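You operate a simulated robot arm through the tools that you are given. There is no shell and no other tool.

You run a simulated robot arm. Do the job below in one go: nothing can be reset, and whatever is moved stays where it is left.

Task
Wipe the dust off the inside of mill 5's window, then run its cleaning cycle.
Fine: put the pad back; shut the flap before the start. What is to be rubbed or washed off counts as gone when no trace of it is left.

Only the result counts: the job must be done as asked and must still hold three seconds after the hand-in. Knocking over, shifting, dropping, spilling or breaking anything else fails it.

Robot
A 7-joint arm with a two-finger parallel gripper, fixed in place. Base frame: the origin is on the floor under the middle of its stand, x ahead of it, y to its left, z up. Lengths are in mm, angles in rad, forces in N, time in s.
It reaches about 1247 mm from its shoulder. Its first joint turns from -2.304 to 2.304 rad. Payload 3.91 kg.
Tool frame: the origin (TCP) lies between the finger pads and is the grasp point; the fingertips stand 30 mm ahead of it; z points along the fingers, y is the line along which they close. The gripper opens to 110 mm. The fingers are 20 mm wide and 10 mm thick; the gripper's body (48 by 112 mm) begins 55 mm behind the TCP.
Orientation is that of the tool frame in the base frame, as [roll, pitch, yaw] about the fixed x, y, z axes, in that order (R = Rz(yaw) Ry(pitch) Rx(roll)). With the fingers straight down and closing along the base's y, the tool's x points along the base's -x, its y along +y and its z along -z.

Tools
- The arm moves only by the tool move_arm. Its argument "commands" is a list of rows, each a list of 2 entries, a list of its own where there are three numbers: the shift along the tool's x, y, z in mm, then the turn, a rotation vector about the tool's x, y, z in rad. In form: [[[x, y, z], [wx, wy, wz]], ...]. A call has 1 to 20 rows; each row is the pose to reach, as a shift and turn from the pose commanded when the call began, along the tool's axes at that moment. "jaw" is the finger opening in mm, from 0 to 110, set as the call begins (left out, the last holds). A row lasts 0.2 s, in which the tool goes at most 50 mm and 0.15 rad; a call with a longer step from one row to the next is refused whole, and so is a gripper value outside its range. Where a pose cannot be reached the arm comes as near as it can. A force on the tool above 90 N (or 10 N above the force at the start of the call, whichever is more), or a blocked arm, ends the call early, and 0.2 s more pass. The fingers move at their own pace (about 108 mm/s each) and stop on an object; they squeeze with about 23 N. The grip force told is the motor's: it shows also when the fingers shut on nothing. Time passes only in rows, and 0.2 s behind the last, so rows that repeat a pose let the fingers close. The reply holds the time, the measured pose of the TCP, the force on the tool along the base axes, the opening and the grip force, in the units named above and with some noise, with the torque about the TCP (base axes, N m) and any sound that the robot's microphone picked up, and new pictures: "views" is both (left out), scene, wrist or none.
- Cameras (640 x 400 px; columns grow to the right, rows downward): "scene" is fixed at [223.3, -657, 1513.3]; the picture's right is [0.87, -0.50, 0.00], its down [-0.10, -0.17, -0.98] and it looks along [0.49, 0.85, -0.20] (base axes); focal length 361 px, centre (320, 200). "wrist" rides on the gripper at [72, 17, -103] in the tool frame; the picture's right is [-0.23, 0.97, 0.00], its down [-0.76, -0.18, -0.62] and it looks along [-0.61, -0.14, 0.78] (tool axes); focal length 222 px, centre (320, 200). There is no depth. A picture from a camera that has moved, and an enlarged one, comes with that camera's place and axes in the base frame and with its lens. The place of the scene camera against the robot may be out by one fixed shift of up to 12 mm in any direction.
- inspect(camera, box): a new picture of the part [left, top, right, bottom] of that camera's present view, enlarged. No time passes.
- job_done(): hands the job in; it is judged then, once.

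Nothing tells you positions but the pictures and the camera data. Unless the task says otherwise, let go and move clear before handing in.

The tools are called after "Emit:" as a command line: name --argument value ..., lists and objects as JSON in quotes. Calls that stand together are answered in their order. move_arm: Moves the arm, as the interface text tells. Its arguments: {"type":"object","properties":{"commands":{"type":"array","items":{"type":"array"}},"jaw":{"type":"number"},"views":{"type":"string","enum":["both","scene","wrist","none"]}},"required":["commands"]} The other tools are called the same way: inspect (camera, box) takes an enlarged picture of a part of a camera's view; job_done () hands the job in.

At the start:

```text
t: 0.0
tcp_pos: [258.9, 484.1, 1462.6]
tcp_rot: [3.14, 0.001, -3.142]
force: [-0.1, -0.3, -0.1]
wrist_torque: [0.05, -0.01, -0.04]
grip_width: 110.1
gripper_force: 0.2
```

scene: 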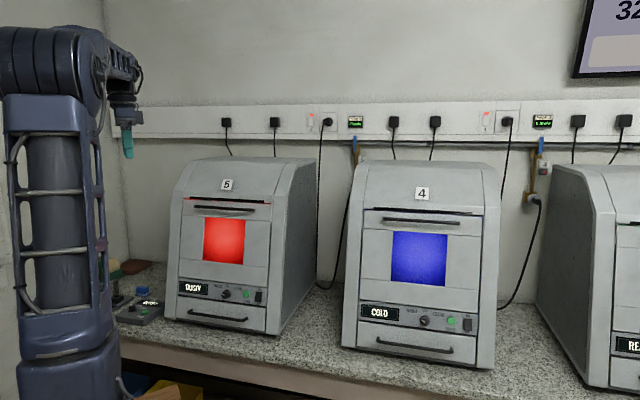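
wrist: 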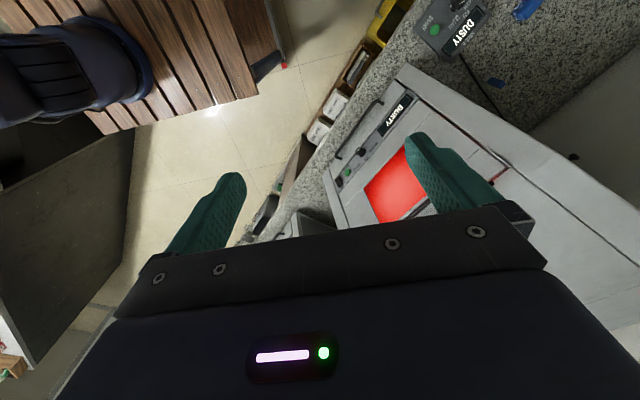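

I see three box-like mills on a stone bench. Mill 5 is the left one, with a red lit window and a "DUSTY" display. I'll look closer at it and its surroundings before moving.

Emit:
inspect --camera "scene" --box '[150, 140, 330, 350]'

Emit:
inspect --camera "scene" --box '[90, 240, 250, 400]'

Emit:
inspect --camera "wrist" --box '[320, 0, 640, 240]'

Emit:
inspect --camera "scene" --box '[320, 90, 560, 220]'

```text
1.90 times, centred on (240, 245) of scene
camera zoom: at [223.3, -657.0, 1513.3], right [0.87, -0.5, 0.0], down [-0.1, -0.17, -0.98], along [0.49, 0.85, -0.2], focal length 688 px, centre (472, 114)
```

zoom: 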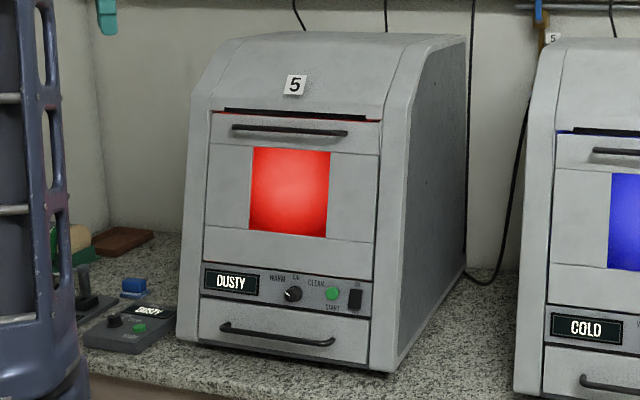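

```text
2.50 times, centred on (170, 320) of scene
camera zoom: at [223.3, -657.0, 1513.3], right [0.87, -0.5, 0.0], down [-0.1, -0.17, -0.98], along [0.49, 0.85, -0.2], focal length 903 px, centre (695, -100)
```

zoom: 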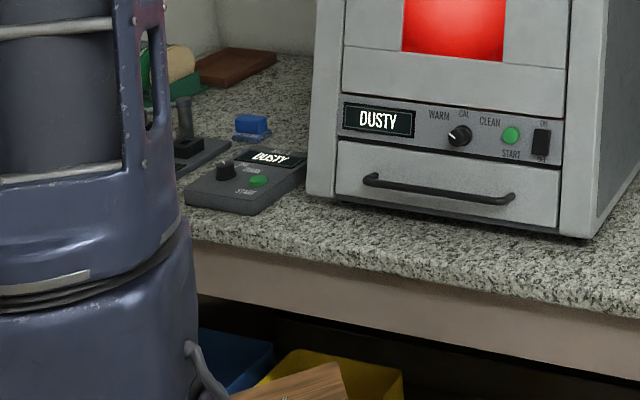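

```text
1.67 times, centred on (480, 120) of wrist
camera zoom: at [185.0, 500.3, 1565.6], right [0.23, 0.97, 0.0], down [0.76, -0.18, 0.62], along [0.61, -0.14, -0.78], focal length 370 px, centre (53, 333)
```

zoom: 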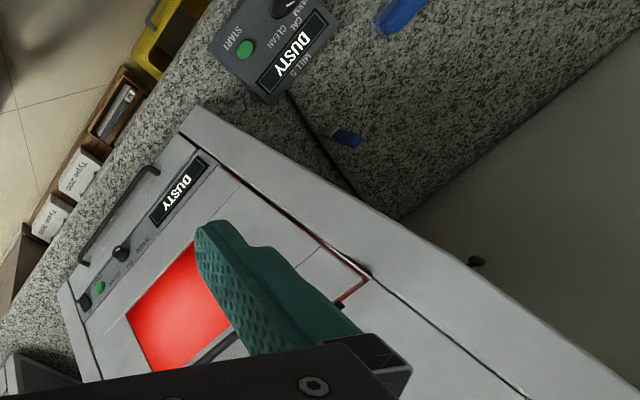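

```text
2.67 times, centred on (440, 155) of scene
camera zoom: at [223.3, -657.0, 1513.3], right [0.87, -0.5, 0.0], down [-0.1, -0.17, -0.98], along [0.49, 0.85, -0.2], focal length 964 px, centre (0, 320)
```

zoom: 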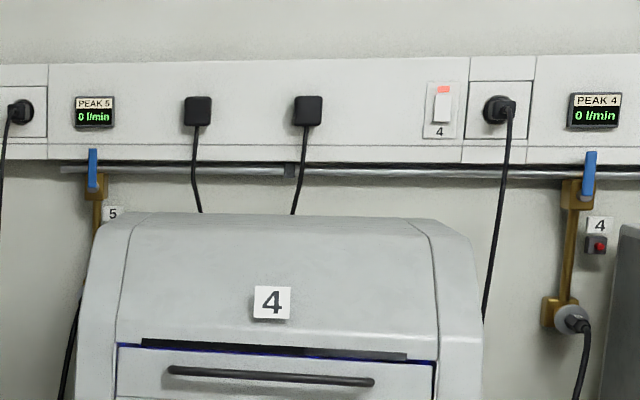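

Triangulating from both cameras, mill 5's front is about 45° to the base axes. The display sits near (437, 665, 923) and the START button near (590, 502, 930). The flap handle is above the window, and a blue pad and a "MILL 5" pendant lie left of the mill. I'll turn the wrist camera towards the mill for a better look.

Emit:
move_arm --commands '[[[3, -17, 15], [0, 0, -0.126]], [[6, -34, 30], [0, 0, -0.252]], [[9, -51, 45], [0, 0, -0.378]], [[12, -68, 60], [0, 0, -0.504]], [[15, -85, 75], [0, 0, -0.63]], [[19, -104, 90], [0, 0, -0.754]], [[19, -104, 90], [0, 0, -0.754]]]' --jaw 110

```text
t: 1.6
tcp_pos: [238.1, 380.1, 1374.3]
tcp_rot: [3.141, 0.0, -2.386]
force: [0.4, -0.8, -0.2]
wrist_torque: [0.0, -0.03, 0.01]
grip_width: 110.1
gripper_force: 0.0
camera wrist: at [173.6, 341.3, 1478.0], right [-0.5, 0.86, 0.0], down [0.68, 0.39, 0.62], along [0.54, 0.31, -0.78], focal length 222 px, centre (320, 200)
```

scene: 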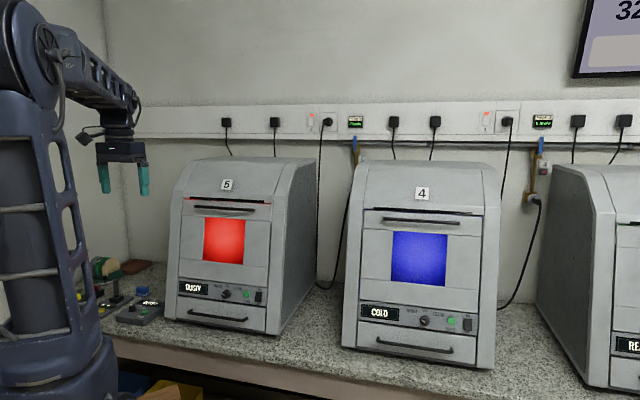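
wrist: 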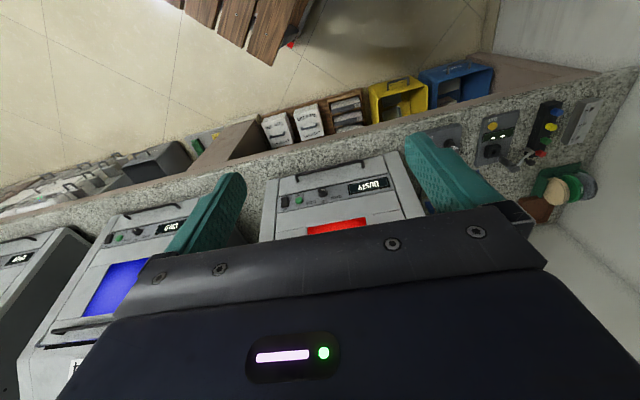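

The view is upside down: mill 5 is in the middle, and the bench items are to its left (right side of the picture). I'll enlarge those parts.

Emit:
inspect --camera "wrist" --box '[400, 60, 640, 230]'

Emit:
inspect --camera "wrist" --box '[240, 140, 440, 260]'

Emit:
inspect --camera "scene" --box '[60, 240, 180, 330]'

Emit:
inspect --camera "scene" --box '[205, 95, 385, 215]'

```text
2.35 times, centred on (520, 145) of wrist
camera zoom: at [173.6, 341.3, 1478.0], right [-0.5, 0.86, 0.0], down [0.68, 0.39, 0.62], along [0.54, 0.31, -0.78], focal length 523 px, centre (-151, 329)
```

zoom: 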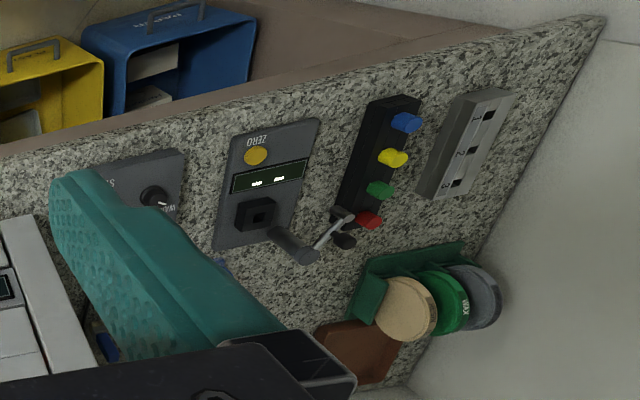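

```text
3.20 times, centred on (340, 200) of wrist
camera zoom: at [173.6, 341.3, 1478.0], right [-0.5, 0.86, 0.0], down [0.68, 0.39, 0.62], along [0.54, 0.31, -0.78], focal length 711 px, centre (256, 200)
```

zoom: 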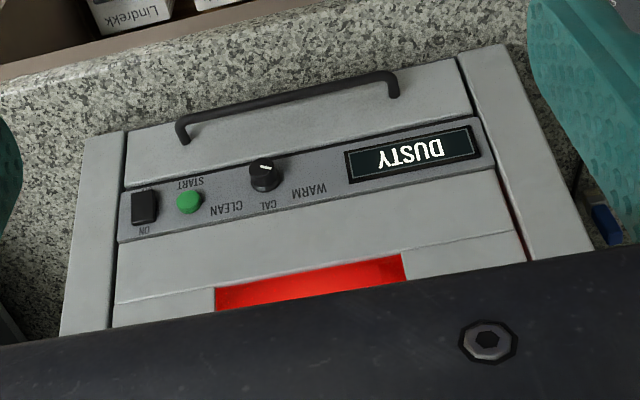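

```text
4.44 times, centred on (120, 285) of scene
camera zoom: at [223.3, -657.0, 1513.3], right [0.87, -0.5, 0.0], down [-0.1, -0.17, -0.98], along [0.49, 0.85, -0.2], focal length 1606 px, centre (1209, -178)
```

zoom: 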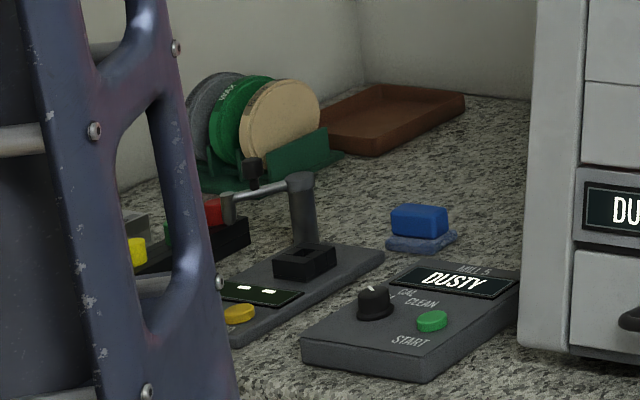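

```text
3.33 times, centred on (295, 155) of scene
camera zoom: at [223.3, -657.0, 1513.3], right [0.87, -0.5, 0.0], down [-0.1, -0.17, -0.98], along [0.49, 0.85, -0.2], focal length 1204 px, centre (403, 350)
```

zoom: 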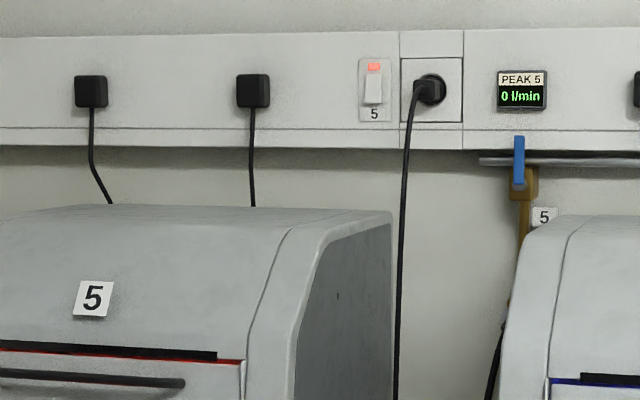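

Mill 5 stands about 600 mm tall from a bench at z≈790, with its flap handle near z≈1230. The blue pad and the "MILL 5" pendant are to its left. I'll lower and tilt the tool to get a frontal view of the flap.

Emit:
move_arm --commands '[[[0, -12, 25], [0, -0.13, 0]], [[0, -24, 50], [0, -0.26, 0]], [[0, -36, 75], [0, -0.39, 0]], [[0, -48, 100], [0, -0.52, 0]], [[0, -60, 125], [0, -0.65, 0]], [[0, -74, 150], [0, -0.785, 0]], [[0, -74, 150], [0, -0.785, 0]]]'

```text
t: 3.2
tcp_pos: [290.5, 327.0, 1223.1]
tcp_rot: [-3.141, 0.785, -2.387]
force: [0.1, 0.0, 0.5]
wrist_torque: [0.03, -0.01, 0.0]
grip_width: 109.6
gripper_force: 0.0
camera wrist: at [188.2, 253.8, 1245.3], right [-0.55, 0.82, 0.16], down [0.19, -0.06, 0.98], along [0.81, 0.57, -0.12], focal length 222 px, centre (320, 200)
```

scene: 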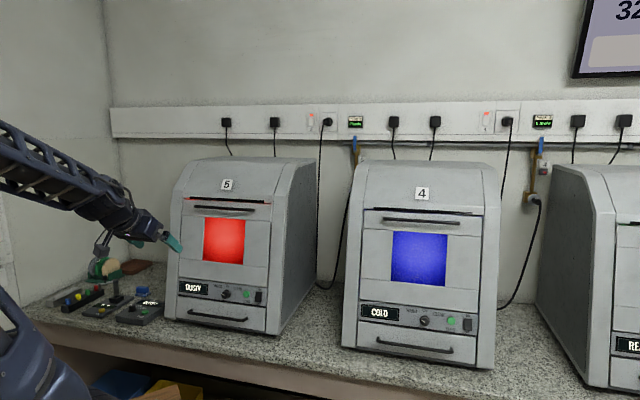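
wrist: 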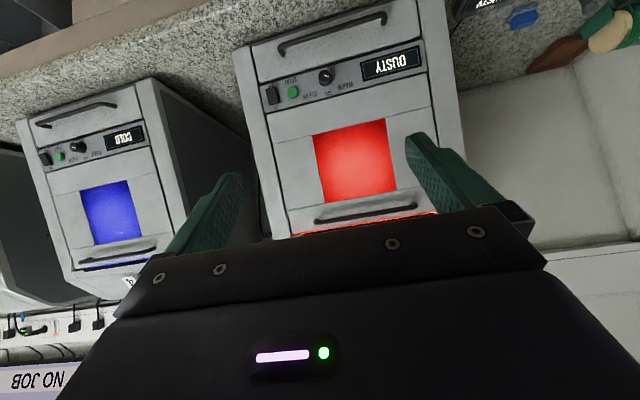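

I now have a near-frontal, upside-down view of mill 5. I'll enlarge the panel, the flap and the monitor.

Emit:
inspect --camera "wrist" --box '[230, 0, 470, 150]'

Emit:
inspect --camera "wrist" --box '[250, 110, 450, 240]'

Emit:
inspect --camera "scene" --box '[160, 180, 280, 260]'

Emit:
inspect --camera "scene" --box '[60, 250, 180, 330]'

Emit:
inspect --camera "wrist" --box '[0, 280, 140, 400]'

```text
2.67 times, centred on (350, 75) of wrist
camera zoom: at [188.2, 253.8, 1245.3], right [-0.55, 0.82, 0.16], down [0.19, -0.06, 0.98], along [0.81, 0.57, -0.12], focal length 592 px, centre (240, 533)
```

zoom: 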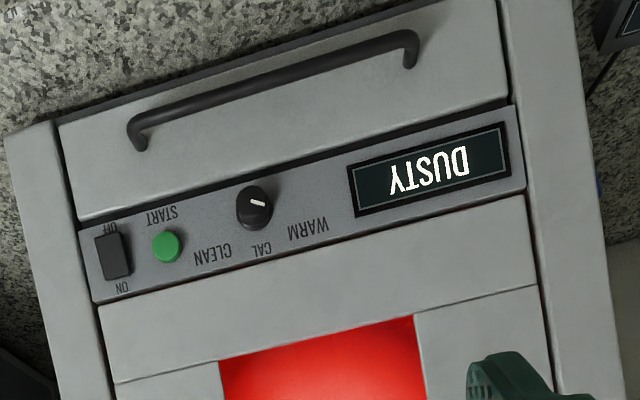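

```text
3.08 times, centred on (350, 175) of wrist
camera zoom: at [188.2, 253.8, 1245.3], right [-0.55, 0.82, 0.16], down [0.19, -0.06, 0.98], along [0.81, 0.57, -0.12], focal length 684 px, centre (228, 277)
```

zoom: 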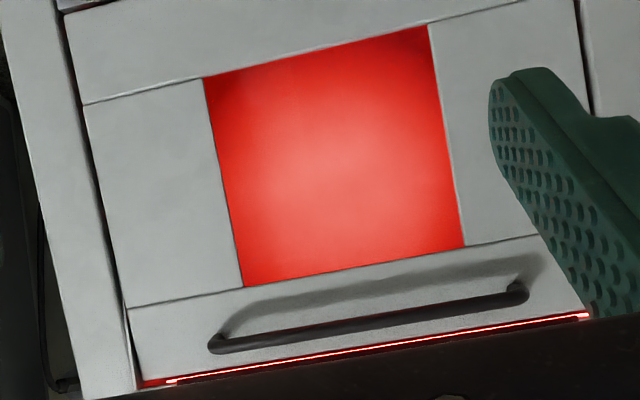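

```text
5.00 times, centred on (220, 220) of scene
camera zoom: at [223.3, -657.0, 1513.3], right [0.87, -0.5, 0.0], down [-0.1, -0.17, -0.98], along [0.49, 0.85, -0.2], focal length 1807 px, centre (820, 100)
```

zoom: 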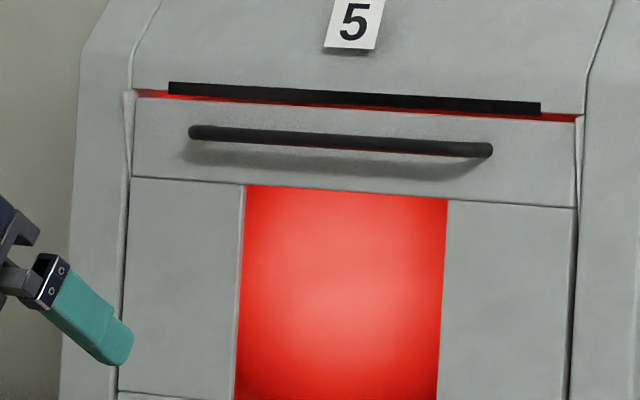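

```text
5.00 times, centred on (120, 290) of scene
camera zoom: at [223.3, -657.0, 1513.3], right [0.87, -0.5, 0.0], down [-0.1, -0.17, -0.98], along [0.49, 0.85, -0.2], focal length 1807 px, centre (1320, -250)
```

zoom: 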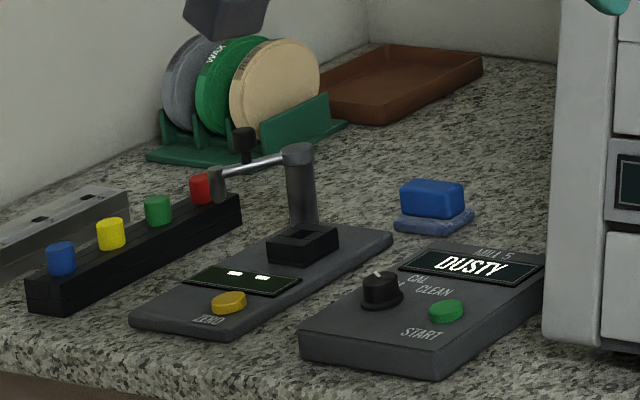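

```text
3.33 times, centred on (70, 340) of wrist
camera zoom: at [188.2, 253.8, 1245.3], right [-0.55, 0.82, 0.16], down [0.19, -0.06, 0.98], along [0.81, 0.57, -0.12], focal length 740 px, centre (1153, -267)
```

zoom: 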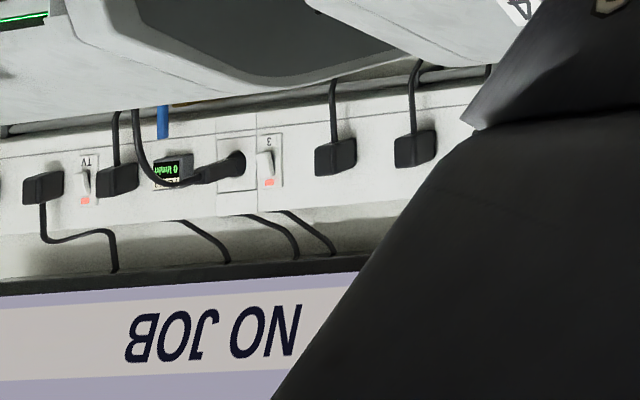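

The flap has side gaps along its full height and a handle bar at the top, so it is probably hinged at the bottom. I put the bar roughly from (473, 709, 1228) to (647, 553, 1228). I'll roll the wrist so the fingers can straddle the bar and stop about 120 mm short to look again.

Emit:
move_arm --commands '[[[-21.5, 2.9, 13.9], [-0.0171, -0.0171, 0.1301]], [[-43, 5.7, 27.8], [-0.0343, -0.0343, 0.2602]], [[-64.6, 8.6, 41.6], [-0.0514, -0.0514, 0.3902]], [[-86.2, 11.5, 55.5], [-0.0685, -0.0685, 0.5203]], [[-107.7, 14.3, 69.4], [-0.0857, -0.0857, 0.6504]], [[-129.3, 17.2, 83.3], [-0.1028, -0.1028, 0.7805]], [[-150.8, 20.1, 97.2], [-0.1199, -0.1199, 0.9106]], [[-172.4, 22.9, 111.1], [-0.1371, -0.1371, 1.0407]], [[-193.9, 25.8, 124.9], [-0.1542, -0.1542, 1.1707]], [[-215.5, 28.7, 138.8], [-0.1713, -0.1713, 1.3008]], [[-237, 31.5, 152.7], [-0.1885, -0.1885, 1.4309]], [[-258.6, 34.4, 166.6], [-0.2056, -0.2056, 1.561]], [[-258.6, 34.4, 166.6], [-0.2056, -0.2056, 1.561]]]'

```text
t: 6.0
tcp_pos: [486.8, 558.3, 1288.3]
tcp_rot: [2.095, -0.001, 2.324]
force: [1.1, 0.3, 0.3]
wrist_torque: [0.02, 0.03, -0.04]
grip_width: 110.1
gripper_force: 0.0
camera wrist: at [376.8, 554.4, 1354.4], right [0.51, 0.17, 0.84], down [0.06, -0.99, 0.16], along [0.86, -0.03, -0.51], focal length 222 px, centre (320, 200)
```

scene: 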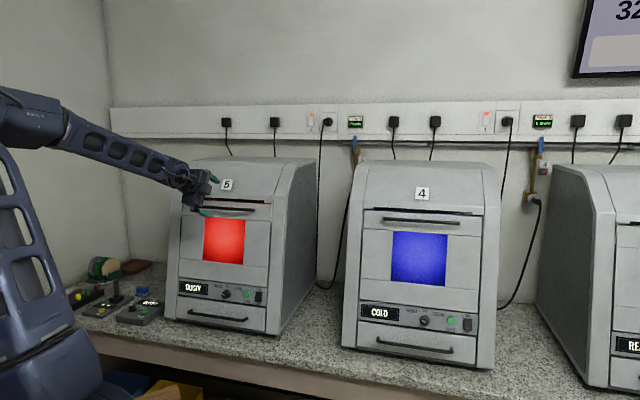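
wrist: 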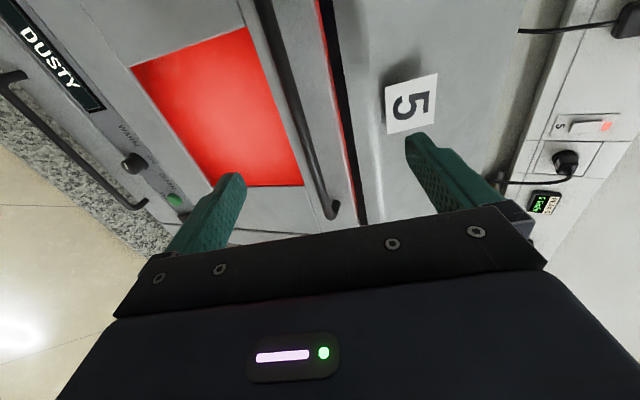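

From the two wrist views the window's top edge runs along u≈(0.685, −0.729). The bar is about 23 mm off the flap at z≈1232. I'll zoom in to confirm.

Emit:
inspect --camera "wrist" --box '[200, 0, 420, 240]'

Emit:
inspect --camera "wrist" --box '[0, 0, 240, 240]'

Emit:
inspect --camera "scene" --box '[150, 170, 270, 250]'

```text
1.67 times, centred on (310, 120) of wrist
camera zoom: at [376.8, 554.4, 1354.4], right [0.51, 0.17, 0.84], down [0.06, -0.99, 0.16], along [0.86, -0.03, -0.51], focal length 370 px, centre (337, 333)
```

zoom: 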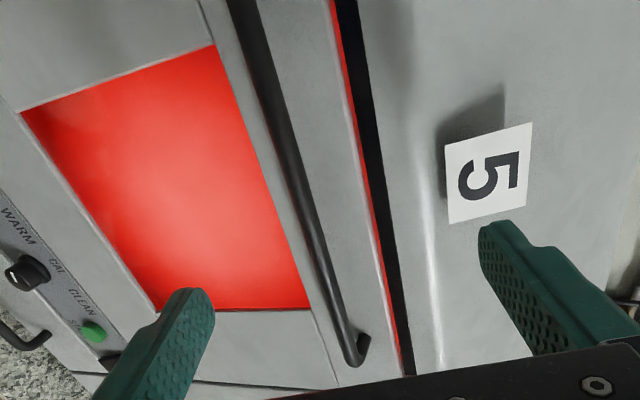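

```text
1.67 times, centred on (120, 120) of wrist
camera zoom: at [376.8, 554.4, 1354.4], right [0.51, 0.17, 0.84], down [0.06, -0.99, 0.16], along [0.86, -0.03, -0.51], focal length 370 px, centre (653, 333)
```

zoom: 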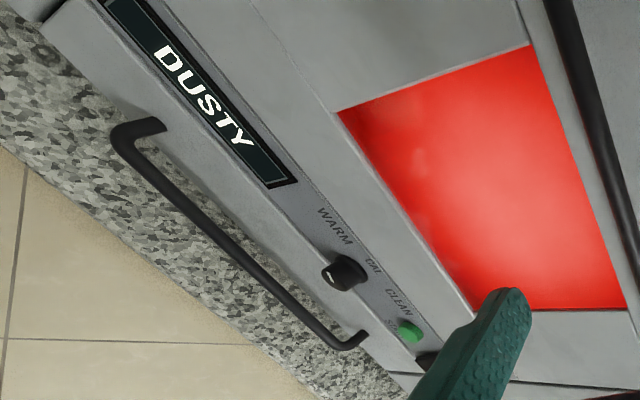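

```text
5.00 times, centred on (210, 210) of scene
camera zoom: at [223.3, -657.0, 1513.3], right [0.87, -0.5, 0.0], down [-0.1, -0.17, -0.98], along [0.49, 0.85, -0.2], focal length 1807 px, centre (870, 150)
```

zoom: 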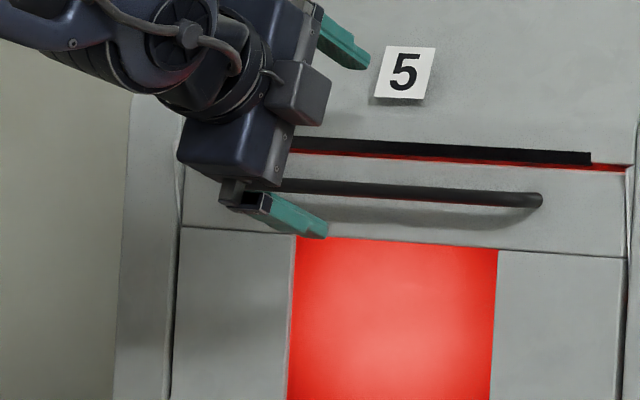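

The bar is at about d≈808 (along the mill's inward direction), z≈1230, roughly 90 mm ahead of the TCP and 15 mm below the grip line. I'll narrow the jaw and move halfway in, then check again.

Emit:
move_arm --commands '[[[0, -7, 20], [0, 0, 0]], [[0, -14.6, 40], [0, 0, 0]], [[0, -14.6, 40], [0, 0, 0]]]' --jaw 44 --views "wrist"

Emit:
inspect --camera "wrist" --box '[230, 60, 410, 220]'

Emit:
inspect --camera "scene" --box '[170, 170, 270, 240]'

```text
t: 6.8
tcp_pos: [504.7, 575.3, 1255.6]
tcp_rot: [2.094, 0.0, 2.324]
force: [-0.2, 0.7, 0.5]
wrist_torque: [-0.01, 0.01, -0.02]
grip_width: 43.9
gripper_force: 0.1
camera wrist: at [395.2, 571.6, 1321.8], right [0.51, 0.17, 0.84], down [0.06, -0.99, 0.16], along [0.86, -0.03, -0.51], focal length 222 px, centre (320, 200)
```

wrist: 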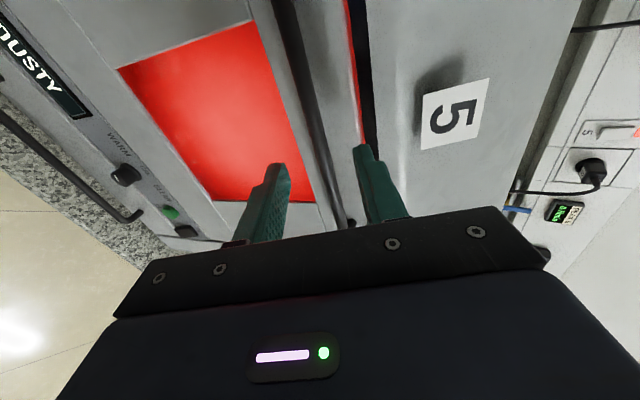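

```text
2.50 times, centred on (320, 140) of wrist
camera zoom: at [395.2, 571.6, 1321.8], right [0.51, 0.17, 0.84], down [0.06, -0.99, 0.16], along [0.86, -0.03, -0.51], focal length 555 px, centre (320, 350)
```

zoom: 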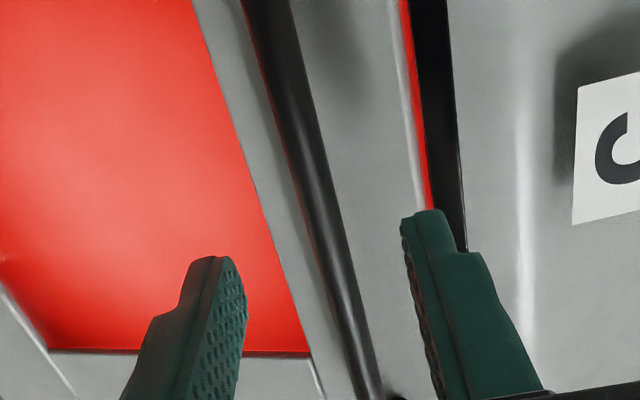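

```text
5.71 times, centred on (220, 205) of scene
camera zoom: at [223.3, -657.0, 1513.3], right [0.87, -0.5, 0.0], down [-0.1, -0.17, -0.98], along [0.49, 0.85, -0.2], focal length 2065 px, centre (891, 171)
```

zoom: 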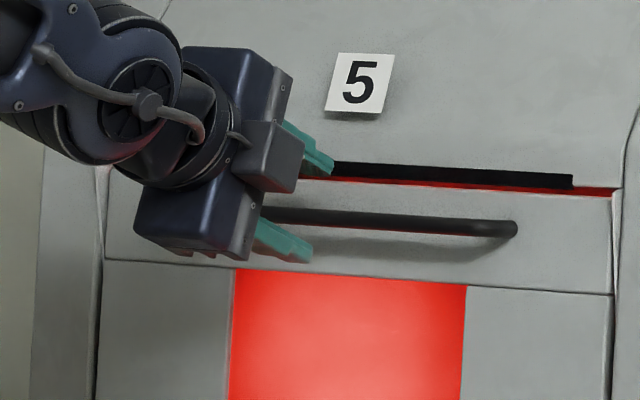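

The bar sits between the fingers, about 52 mm ahead of the TCP. I'll advance 33 mm and close on it.

Emit:
move_arm --commands '[[[0, 1, 17], [0, 0, 0]], [[0, 1.3, 33], [0, 0, 0]], [[0, 1.3, 33], [0, 0, 0]]]' --views "wrist"

Emit:
inspect --camera "wrist" --box '[230, 60, 410, 220]'

Emit:
inspect --camera "scene" --box '[170, 170, 270, 240]'

```text
t: 7.6
tcp_pos: [524.8, 594.4, 1238.4]
tcp_rot: [2.096, 0.0, 2.325]
force: [0.1, 0.8, 0.0]
wrist_torque: [0.0, -0.01, 0.02]
grip_width: 44.0
gripper_force: 0.2
camera wrist: at [416.3, 591.3, 1305.2], right [0.51, 0.17, 0.84], down [0.06, -0.99, 0.16], along [0.86, -0.03, -0.51], focal length 222 px, centre (320, 200)
```

wrist: 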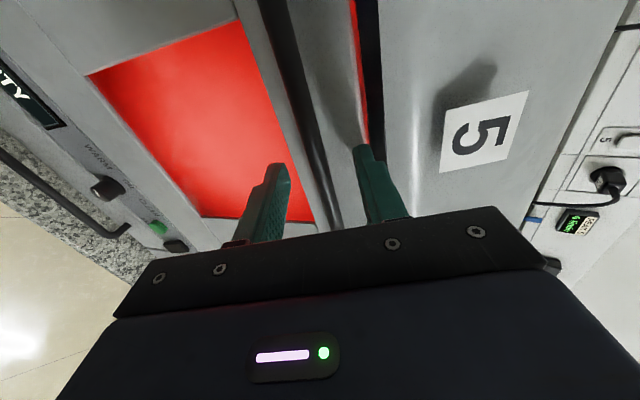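

```text
2.50 times, centred on (320, 140) of wrist
camera zoom: at [416.3, 591.3, 1305.2], right [0.51, 0.17, 0.84], down [0.06, -0.99, 0.16], along [0.86, -0.03, -0.51], focal length 555 px, centre (320, 350)
```

zoom: 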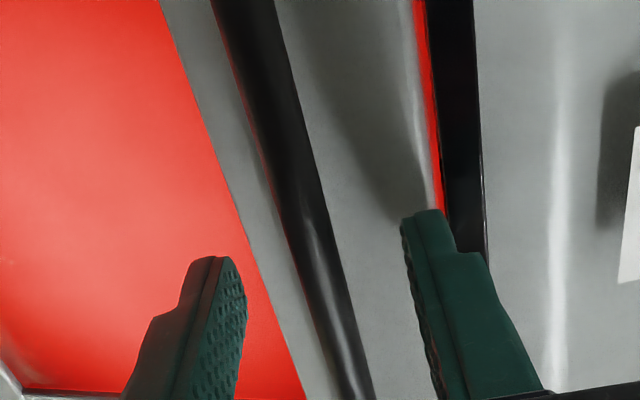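

```text
5.71 times, centred on (220, 205) of scene
camera zoom: at [223.3, -657.0, 1513.3], right [0.87, -0.5, 0.0], down [-0.1, -0.17, -0.98], along [0.49, 0.85, -0.2], focal length 2065 px, centre (891, 171)
```

zoom: 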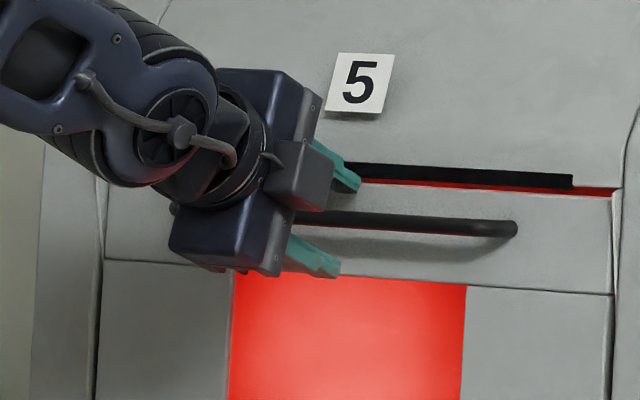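

The bar is where expected between the fingertips and nothing has been touched. Closing the jaw on it now.

Emit:
move_arm --commands '[[[0, 0, 0], [0, 0, 0]], [[0, 0, 0], [0, 0, 0]], [[0, 0, 0], [0, 0, 0]]]' --jaw 0 --views "wrist"

Emit:
inspect --camera "wrist" --box '[230, 60, 410, 220]'

```text
t: 8.4
tcp_pos: [525.1, 594.6, 1240.4]
tcp_rot: [2.093, 0.0, 2.324]
force: [4.5, 7.1, 21.3]
wrist_torque: [-0.39, -0.88, 0.32]
grip_width: 10.9
gripper_force: 44.6
camera wrist: at [416.4, 591.3, 1306.6], right [0.51, 0.17, 0.84], down [0.06, -0.99, 0.16], along [0.86, -0.03, -0.51], focal length 222 px, centre (320, 200)
```

wrist: 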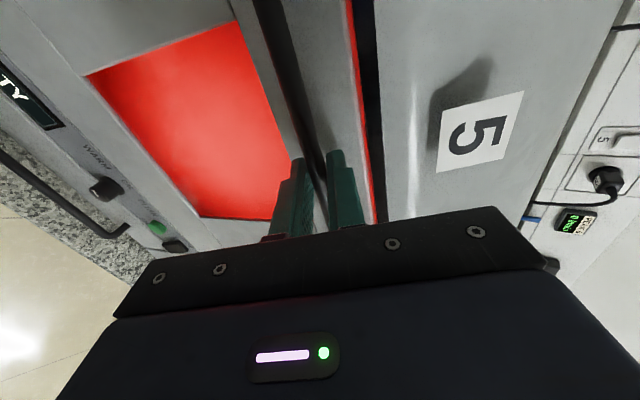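

```text
2.50 times, centred on (320, 140) of wrist
camera zoom: at [416.4, 591.3, 1306.6], right [0.51, 0.17, 0.84], down [0.06, -0.99, 0.16], along [0.86, -0.03, -0.51], focal length 555 px, centre (320, 350)
```

zoom: 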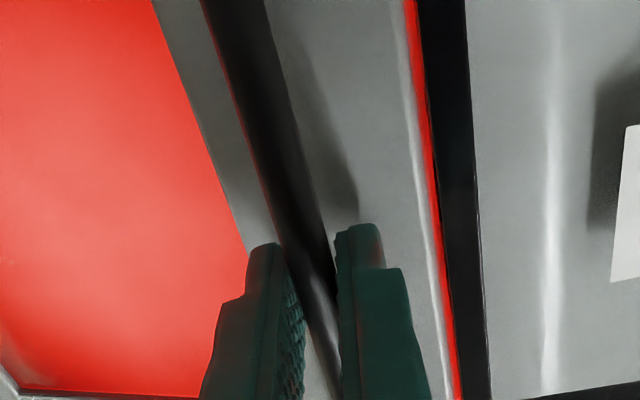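

The bar is gripped (10.9 mm). Next comes a short 15 mm test pull straight out from the mill to see whether the flap swings.

Emit:
move_arm --commands '[[[0, -1.5, -4.5], [0, 0, 0]], [[0, -3.7, -9], [0, 0, 0]], [[0, -6, -14], [0, 0, 0]]]' --jaw 0

```text
t: 9.2
tcp_pos: [513.4, 582.8, 1241.7]
tcp_rot: [2.094, 0.003, 2.322]
force: [7.0, -2.9, 24.8]
wrist_torque: [-0.48, -0.96, 0.07]
grip_width: 11.1
gripper_force: 45.0
camera wrist: at [405.5, 580.5, 1307.8], right [0.51, 0.17, 0.84], down [0.06, -0.99, 0.16], along [0.86, -0.03, -0.51], focal length 222 px, centre (320, 200)
```

scene: 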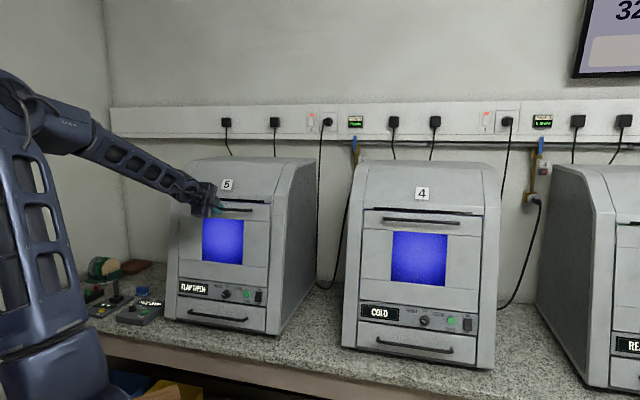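
wrist: 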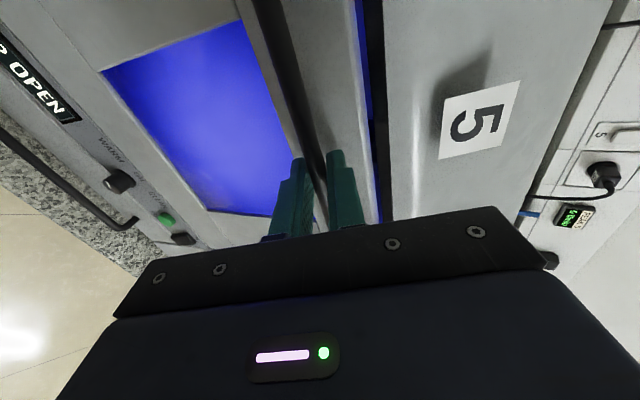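

The flap swings out from the top: the display now reads "FLAP OPEN" and the light turned blue. I'll continue along the arc about a bottom hinge near d≈784, z≈966, tilting the tool down as it goes.

Emit:
move_arm --commands '[[[0, -8.6, -17.7], [0.0471, 0, 0]], [[0, -18.5, -33.0], [0.0942, 0, 0]], [[0, -29.3, -47.3], [0.1396, 0, 0]], [[0, -41.2, -60.6], [0.1868, 0, 0]]]' --jaw 0

```text
t: 10.2
tcp_pos: [462.0, 534.3, 1236.2]
tcp_rot: [2.282, -0.002, 2.323]
force: [13.7, -22.6, 13.2]
wrist_torque: [-0.8, -0.99, -0.09]
grip_width: 11.2
gripper_force: 45.7
camera wrist: at [363.6, 540.0, 1316.5], right [0.62, 0.27, 0.74], down [0.09, -0.96, 0.27], along [0.78, -0.1, -0.62], focal length 222 px, centre (320, 200)
```

scene: 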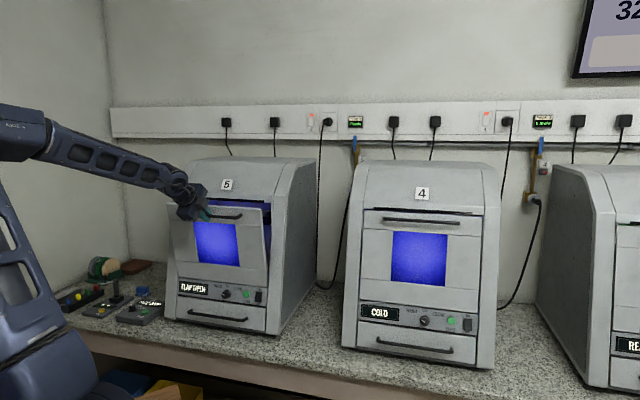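
wrist: 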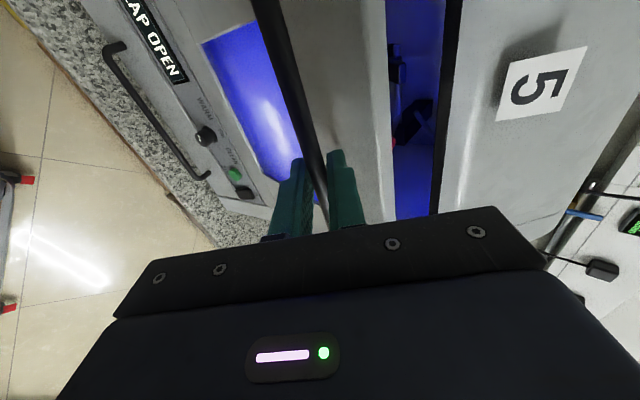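

The flap is following cleanly with low forces, and the inside light is visible through the gap. Continuing the arc to about 45°.

Emit:
move_arm --commands '[[[-1, -18.7, -12.3], [0.0576, 0, 0]], [[-1.5, -38.4, -22.7], [0.1187, 0, 0]], [[-1.5, -58.9, -31.2], [0.1798, 0, 0]], [[-1.5, -80, -37.6], [0.2409, 0, 0]], [[-1.5, -101.6, -42.1], [0.3019, 0, 0]], [[-1.5, -123.7, -44.5], [0.363, 0, 0]]]' --jaw 0

```text
t: 11.6
tcp_pos: [380.8, 456.3, 1168.3]
tcp_rot: [2.646, 0.001, 2.325]
force: [9.9, -14.9, -2.8]
wrist_torque: [-0.94, -0.91, 0.32]
grip_width: 11.2
gripper_force: 45.1
camera wrist: at [305.8, 485.0, 1268.6], right [0.78, 0.42, 0.46], down [0.19, -0.86, 0.47], along [0.6, -0.27, -0.75], focal length 222 px, centre (320, 200)
```

scene: 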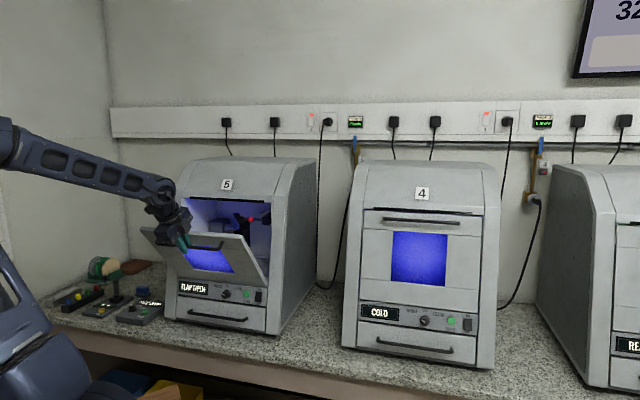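
wrist: 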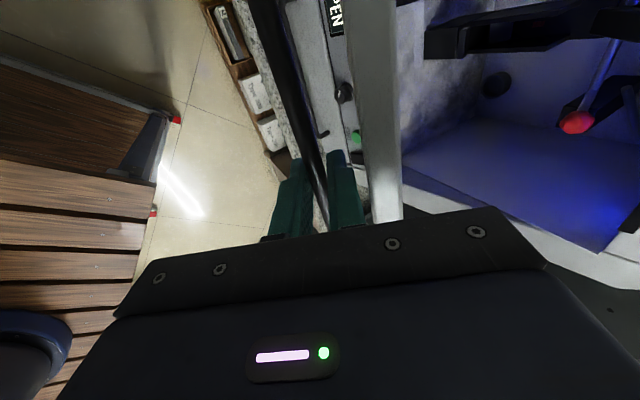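

The flap is about 45° out and its interior is visible, with a bracket and red knob inside. I'll keep the bar gripped and continue the arc, levelling the tool so the fingers stay parallel to the flap.

Emit:
move_arm --commands '[[[-1, -21.5, 10.7], [-0.1047, 0, 0]], [[-1, -44.7, 20.4], [-0.2094, 0, 0]], [[-1, -66.9, 32.2], [-0.3142, 0, 0]]]' --jaw 0

```text
t: 12.4
tcp_pos: [348.7, 426.0, 1108.9]
tcp_rot: [2.33, 0.002, 2.325]
force: [-1.9, -7.9, -5.9]
wrist_torque: [-0.86, -0.53, 0.17]
grip_width: 11.1
gripper_force: 45.3
camera wrist: at [252.4, 435.2, 1192.3], right [0.64, 0.29, 0.71], down [0.1, -0.95, 0.3], along [0.76, -0.12, -0.64], focal length 222 px, centre (320, 200)
```

scene: 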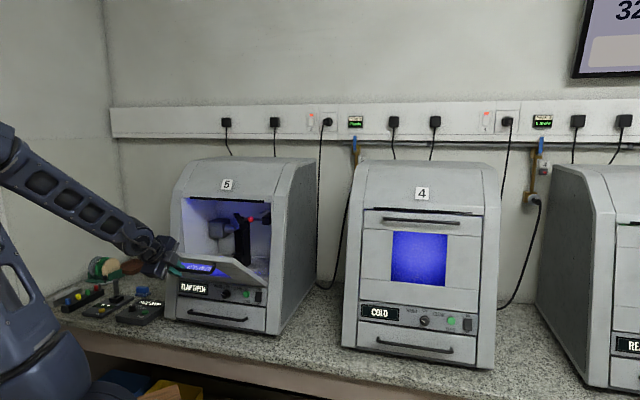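
wrist: 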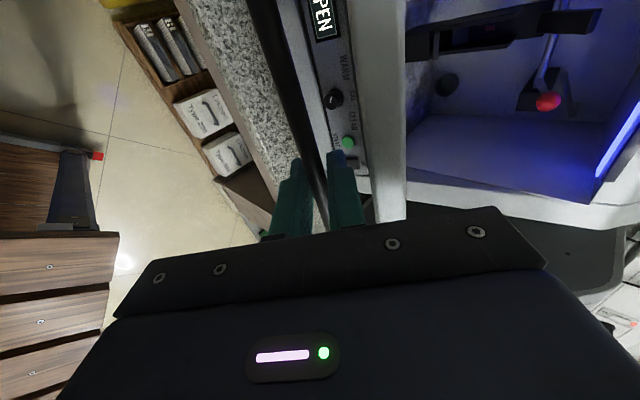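

Still moving freely. The flap is about 55° open, so I'll carry on downward.

Emit:
move_arm --commands '[[[0, -24.3, 6.5], [-0.1047, 0, 0]], [[0, -47.9, 15.2], [-0.2094, 0, 0]], [[0, -70.6, 25.9], [-0.3142, 0, 0]], [[0, -92.3, 38.5], [-0.4189, 0, 0]]]' --jaw 0

```text
t: 13.4
tcp_pos: [327.5, 430.4, 1018.9]
tcp_rot: [1.912, 0.0, 2.322]
force: [8.3, -32.3, -2.7]
wrist_torque: [-0.36, -0.47, 1.04]
grip_width: 11.4
gripper_force: 45.2
out of reach, approached as far as the arm can: row 3, 4
camera wrist: at [210.6, 421.0, 1070.4], right [0.39, 0.06, 0.92], down [0.05, -1.0, 0.04], along [0.92, 0.03, -0.39], focal length 222 px, centre (320, 200)
```

scene: 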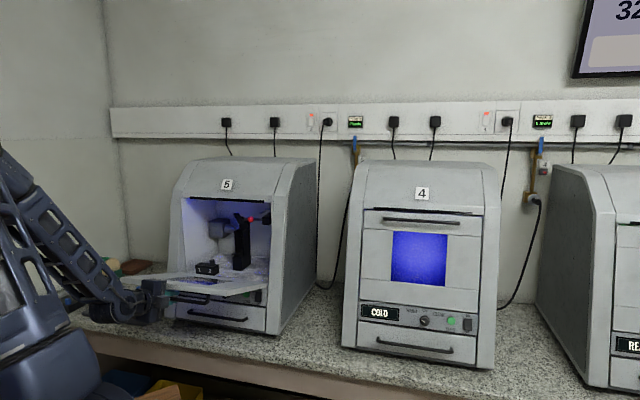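
wrist: 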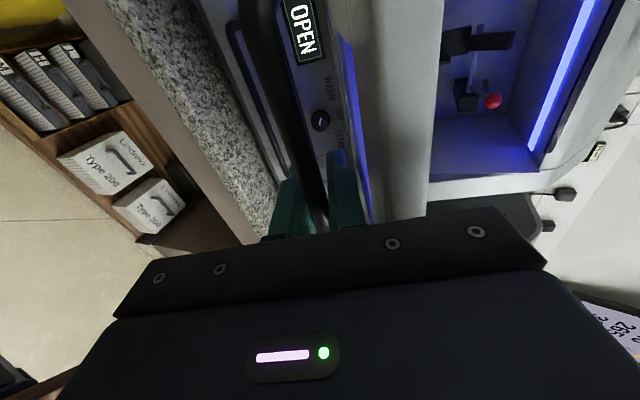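

The arm is near its limit close to the base, but the flap is almost horizontal now. I'll ease the grip slightly to see whether the flap stays put by itself.

Emit:
move_arm --commands '[[[0, 0, 0], [0, 0, 0]], [[0, 0, 0], [0, 0, 0]]]' --jaw 20

Emit:
inspect --camera "wrist" --box '[220, 60, 420, 240]'

Emit:
inspect --camera "scene" --box '[100, 190, 300, 340]'

```text
t: 14.0
tcp_pos: [326.2, 433.2, 1020.6]
tcp_rot: [1.912, 0.001, 2.325]
force: [0.4, 0.3, -0.3]
wrist_torque: [0.01, 0.01, 0.02]
grip_width: 20.0
gripper_force: 0.1
camera wrist: at [209.4, 422.8, 1070.7], right [0.39, 0.06, 0.92], down [0.05, -1.0, 0.04], along [0.92, 0.03, -0.39], focal length 222 px, centre (320, 200)
```

scene: 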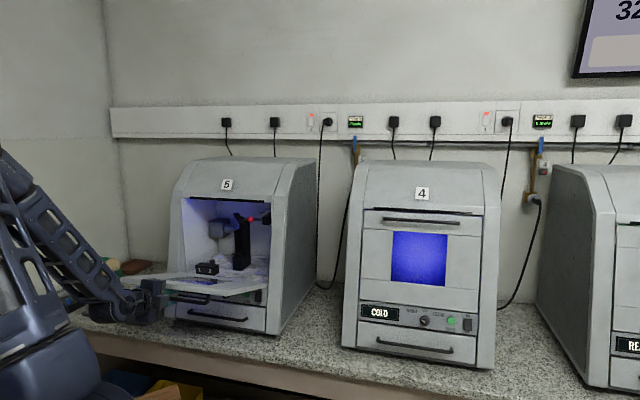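
wrist: 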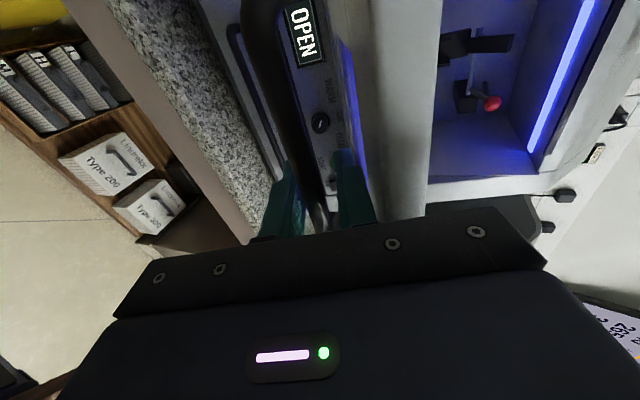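

```text
2.22 times, centred on (320, 150) of wrist
camera zoom: at [209.4, 422.8, 1070.7], right [0.39, 0.06, 0.92], down [0.05, -1.0, 0.04], along [0.92, 0.03, -0.39], focal length 494 px, centre (320, 311)
```

zoom: 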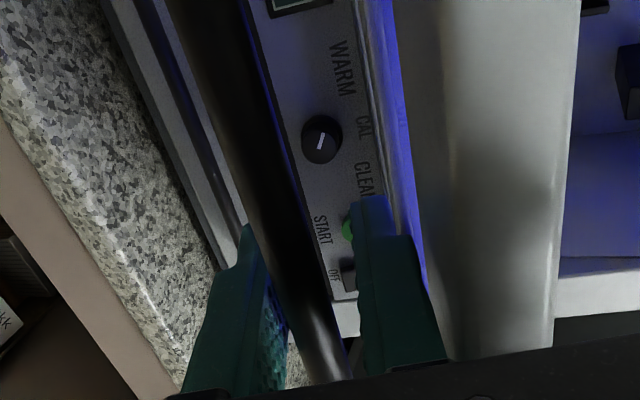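

```text
2.67 times, centred on (200, 265) of scene
camera zoom: at [223.3, -657.0, 1513.3], right [0.87, -0.5, 0.0], down [-0.1, -0.17, -0.98], along [0.49, 0.85, -0.2], focal length 964 px, centre (640, 27)
```

zoom: 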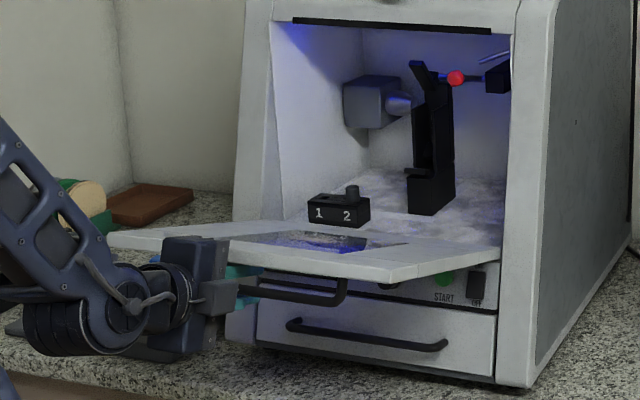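

The flap stays open on its own and forces drop to zero. To back the fingers off the bar within reach, I'll slide sideways to the left and yaw the tool while retreating.

Emit:
move_arm --commands '[[[15.4, 0, -6], [0, -0.0822, 0.0291]], [[30.8, 0, -12], [0, -0.1644, 0.0582]], [[46.2, 2, -20], [0, -0.2466, 0.0873]], [[61.6, 4, -30], [0, -0.3288, 0.1164]], [[77, 6, -40], [0, -0.411, 0.1455]], [[77, 6, -40], [0, -0.411, 0.1455]]]' --jaw 20

Emit:
inspect --camera "scene" --box '[100, 190, 300, 340]'

```text
t: 15.4
tcp_pos: [247.5, 464.1, 1041.3]
tcp_rot: [1.911, 0.002, 1.892]
force: [2.7, -3.1, -0.3]
wrist_torque: [0.02, 0.0, -0.09]
grip_width: 20.5
gripper_force: 0.2
camera wrist: at [137.3, 504.2, 1091.1], right [0.38, -0.11, 0.92], down [-0.37, -0.93, 0.04], along [0.85, -0.36, -0.39], focal length 222 px, centre (320, 200)
```

scene: 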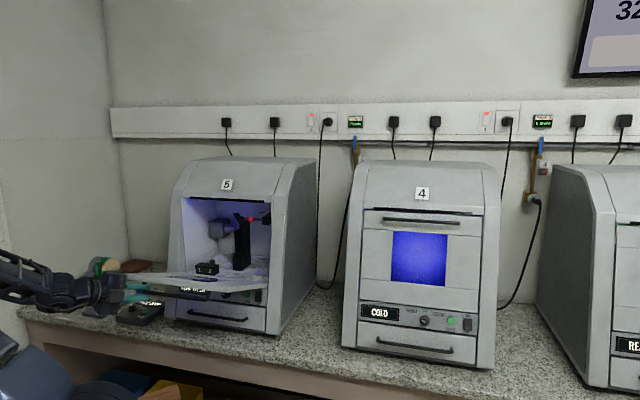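
wrist: 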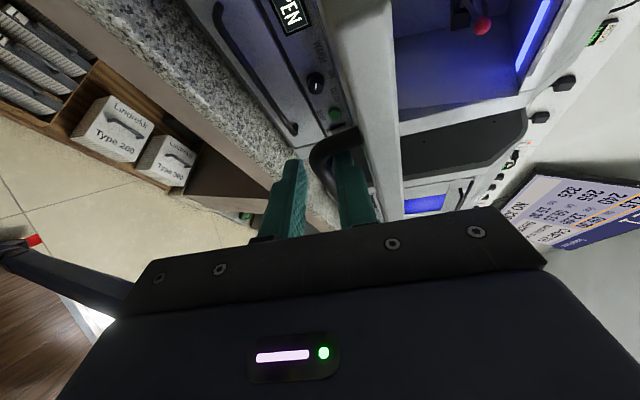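

```text
2.67 times, centred on (200, 265) of scene
camera zoom: at [223.3, -657.0, 1513.3], right [0.87, -0.5, 0.0], down [-0.1, -0.17, -0.98], along [0.49, 0.85, -0.2], focal length 964 px, centre (640, 27)
```

zoom: 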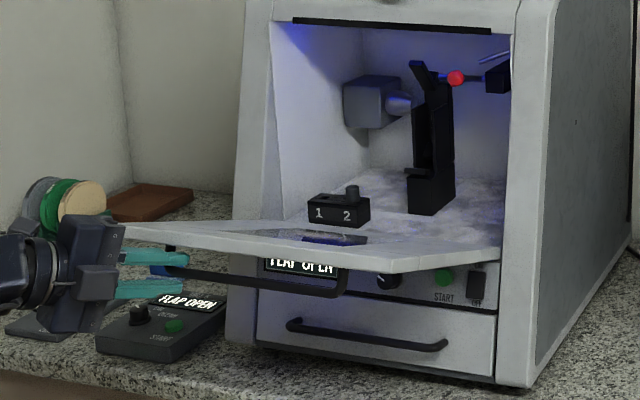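

The fingers are near the bar's left end and the upper finger is still between bar and flap. I'll retreat straight back along the tool axis.

Emit:
move_arm --commands '[[[0, 0, -20], [0, 0, 0]], [[0, 0, -40], [0, 0, 0]], [[0, 0, -60], [0, 0, 0]], [[0, 0, -80], [0, 0, 0]], [[0, 0, -80], [0, 0, 0]]]' --jaw 20

Emit:
inspect --camera "scene" --box '[100, 190, 300, 340]'

```text
t: 16.6
tcp_pos: [175.0, 440.2, 1066.0]
tcp_rot: [1.911, 0.001, 1.887]
force: [0.1, 0.5, 0.0]
wrist_torque: [0.02, 0.02, 0.03]
grip_width: 20.1
gripper_force: 0.0
camera wrist: at [65.5, 479.0, 1116.9], right [0.38, -0.11, 0.92], down [-0.38, -0.93, 0.04], along [0.85, -0.36, -0.39], focal length 222 px, centre (320, 200)
```

scene: 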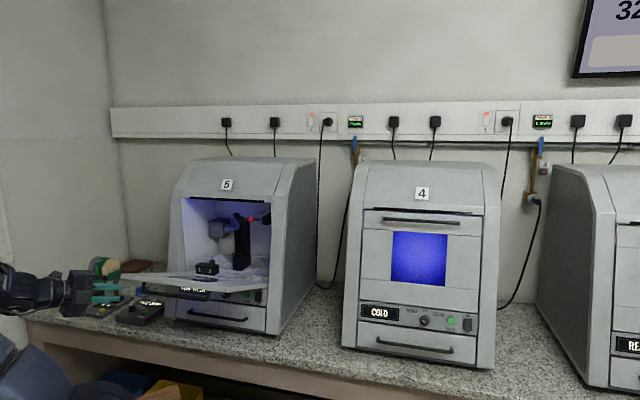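
wrist: 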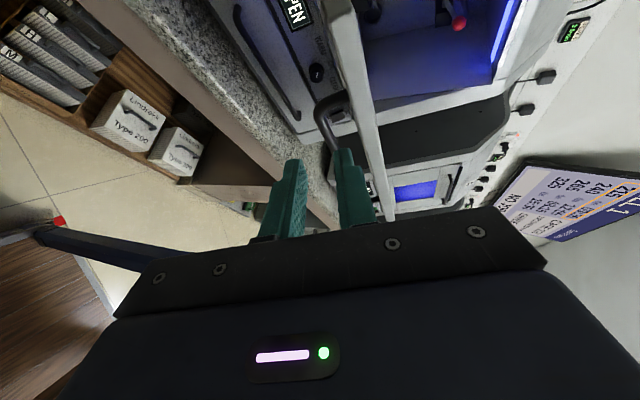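

```text
2.67 times, centred on (200, 265) of scene
camera zoom: at [223.3, -657.0, 1513.3], right [0.87, -0.5, 0.0], down [-0.1, -0.17, -0.98], along [0.49, 0.85, -0.2], focal length 964 px, centre (640, 27)
```

zoom: 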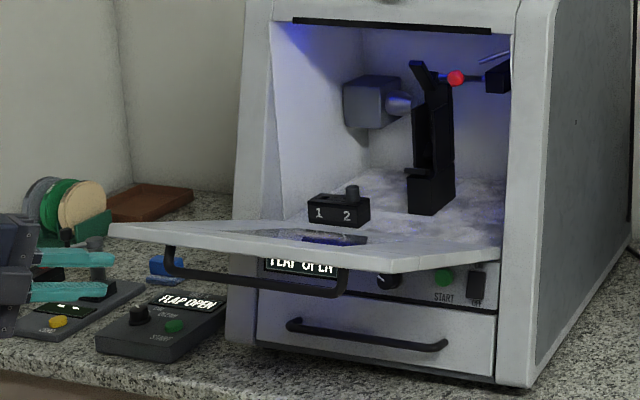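

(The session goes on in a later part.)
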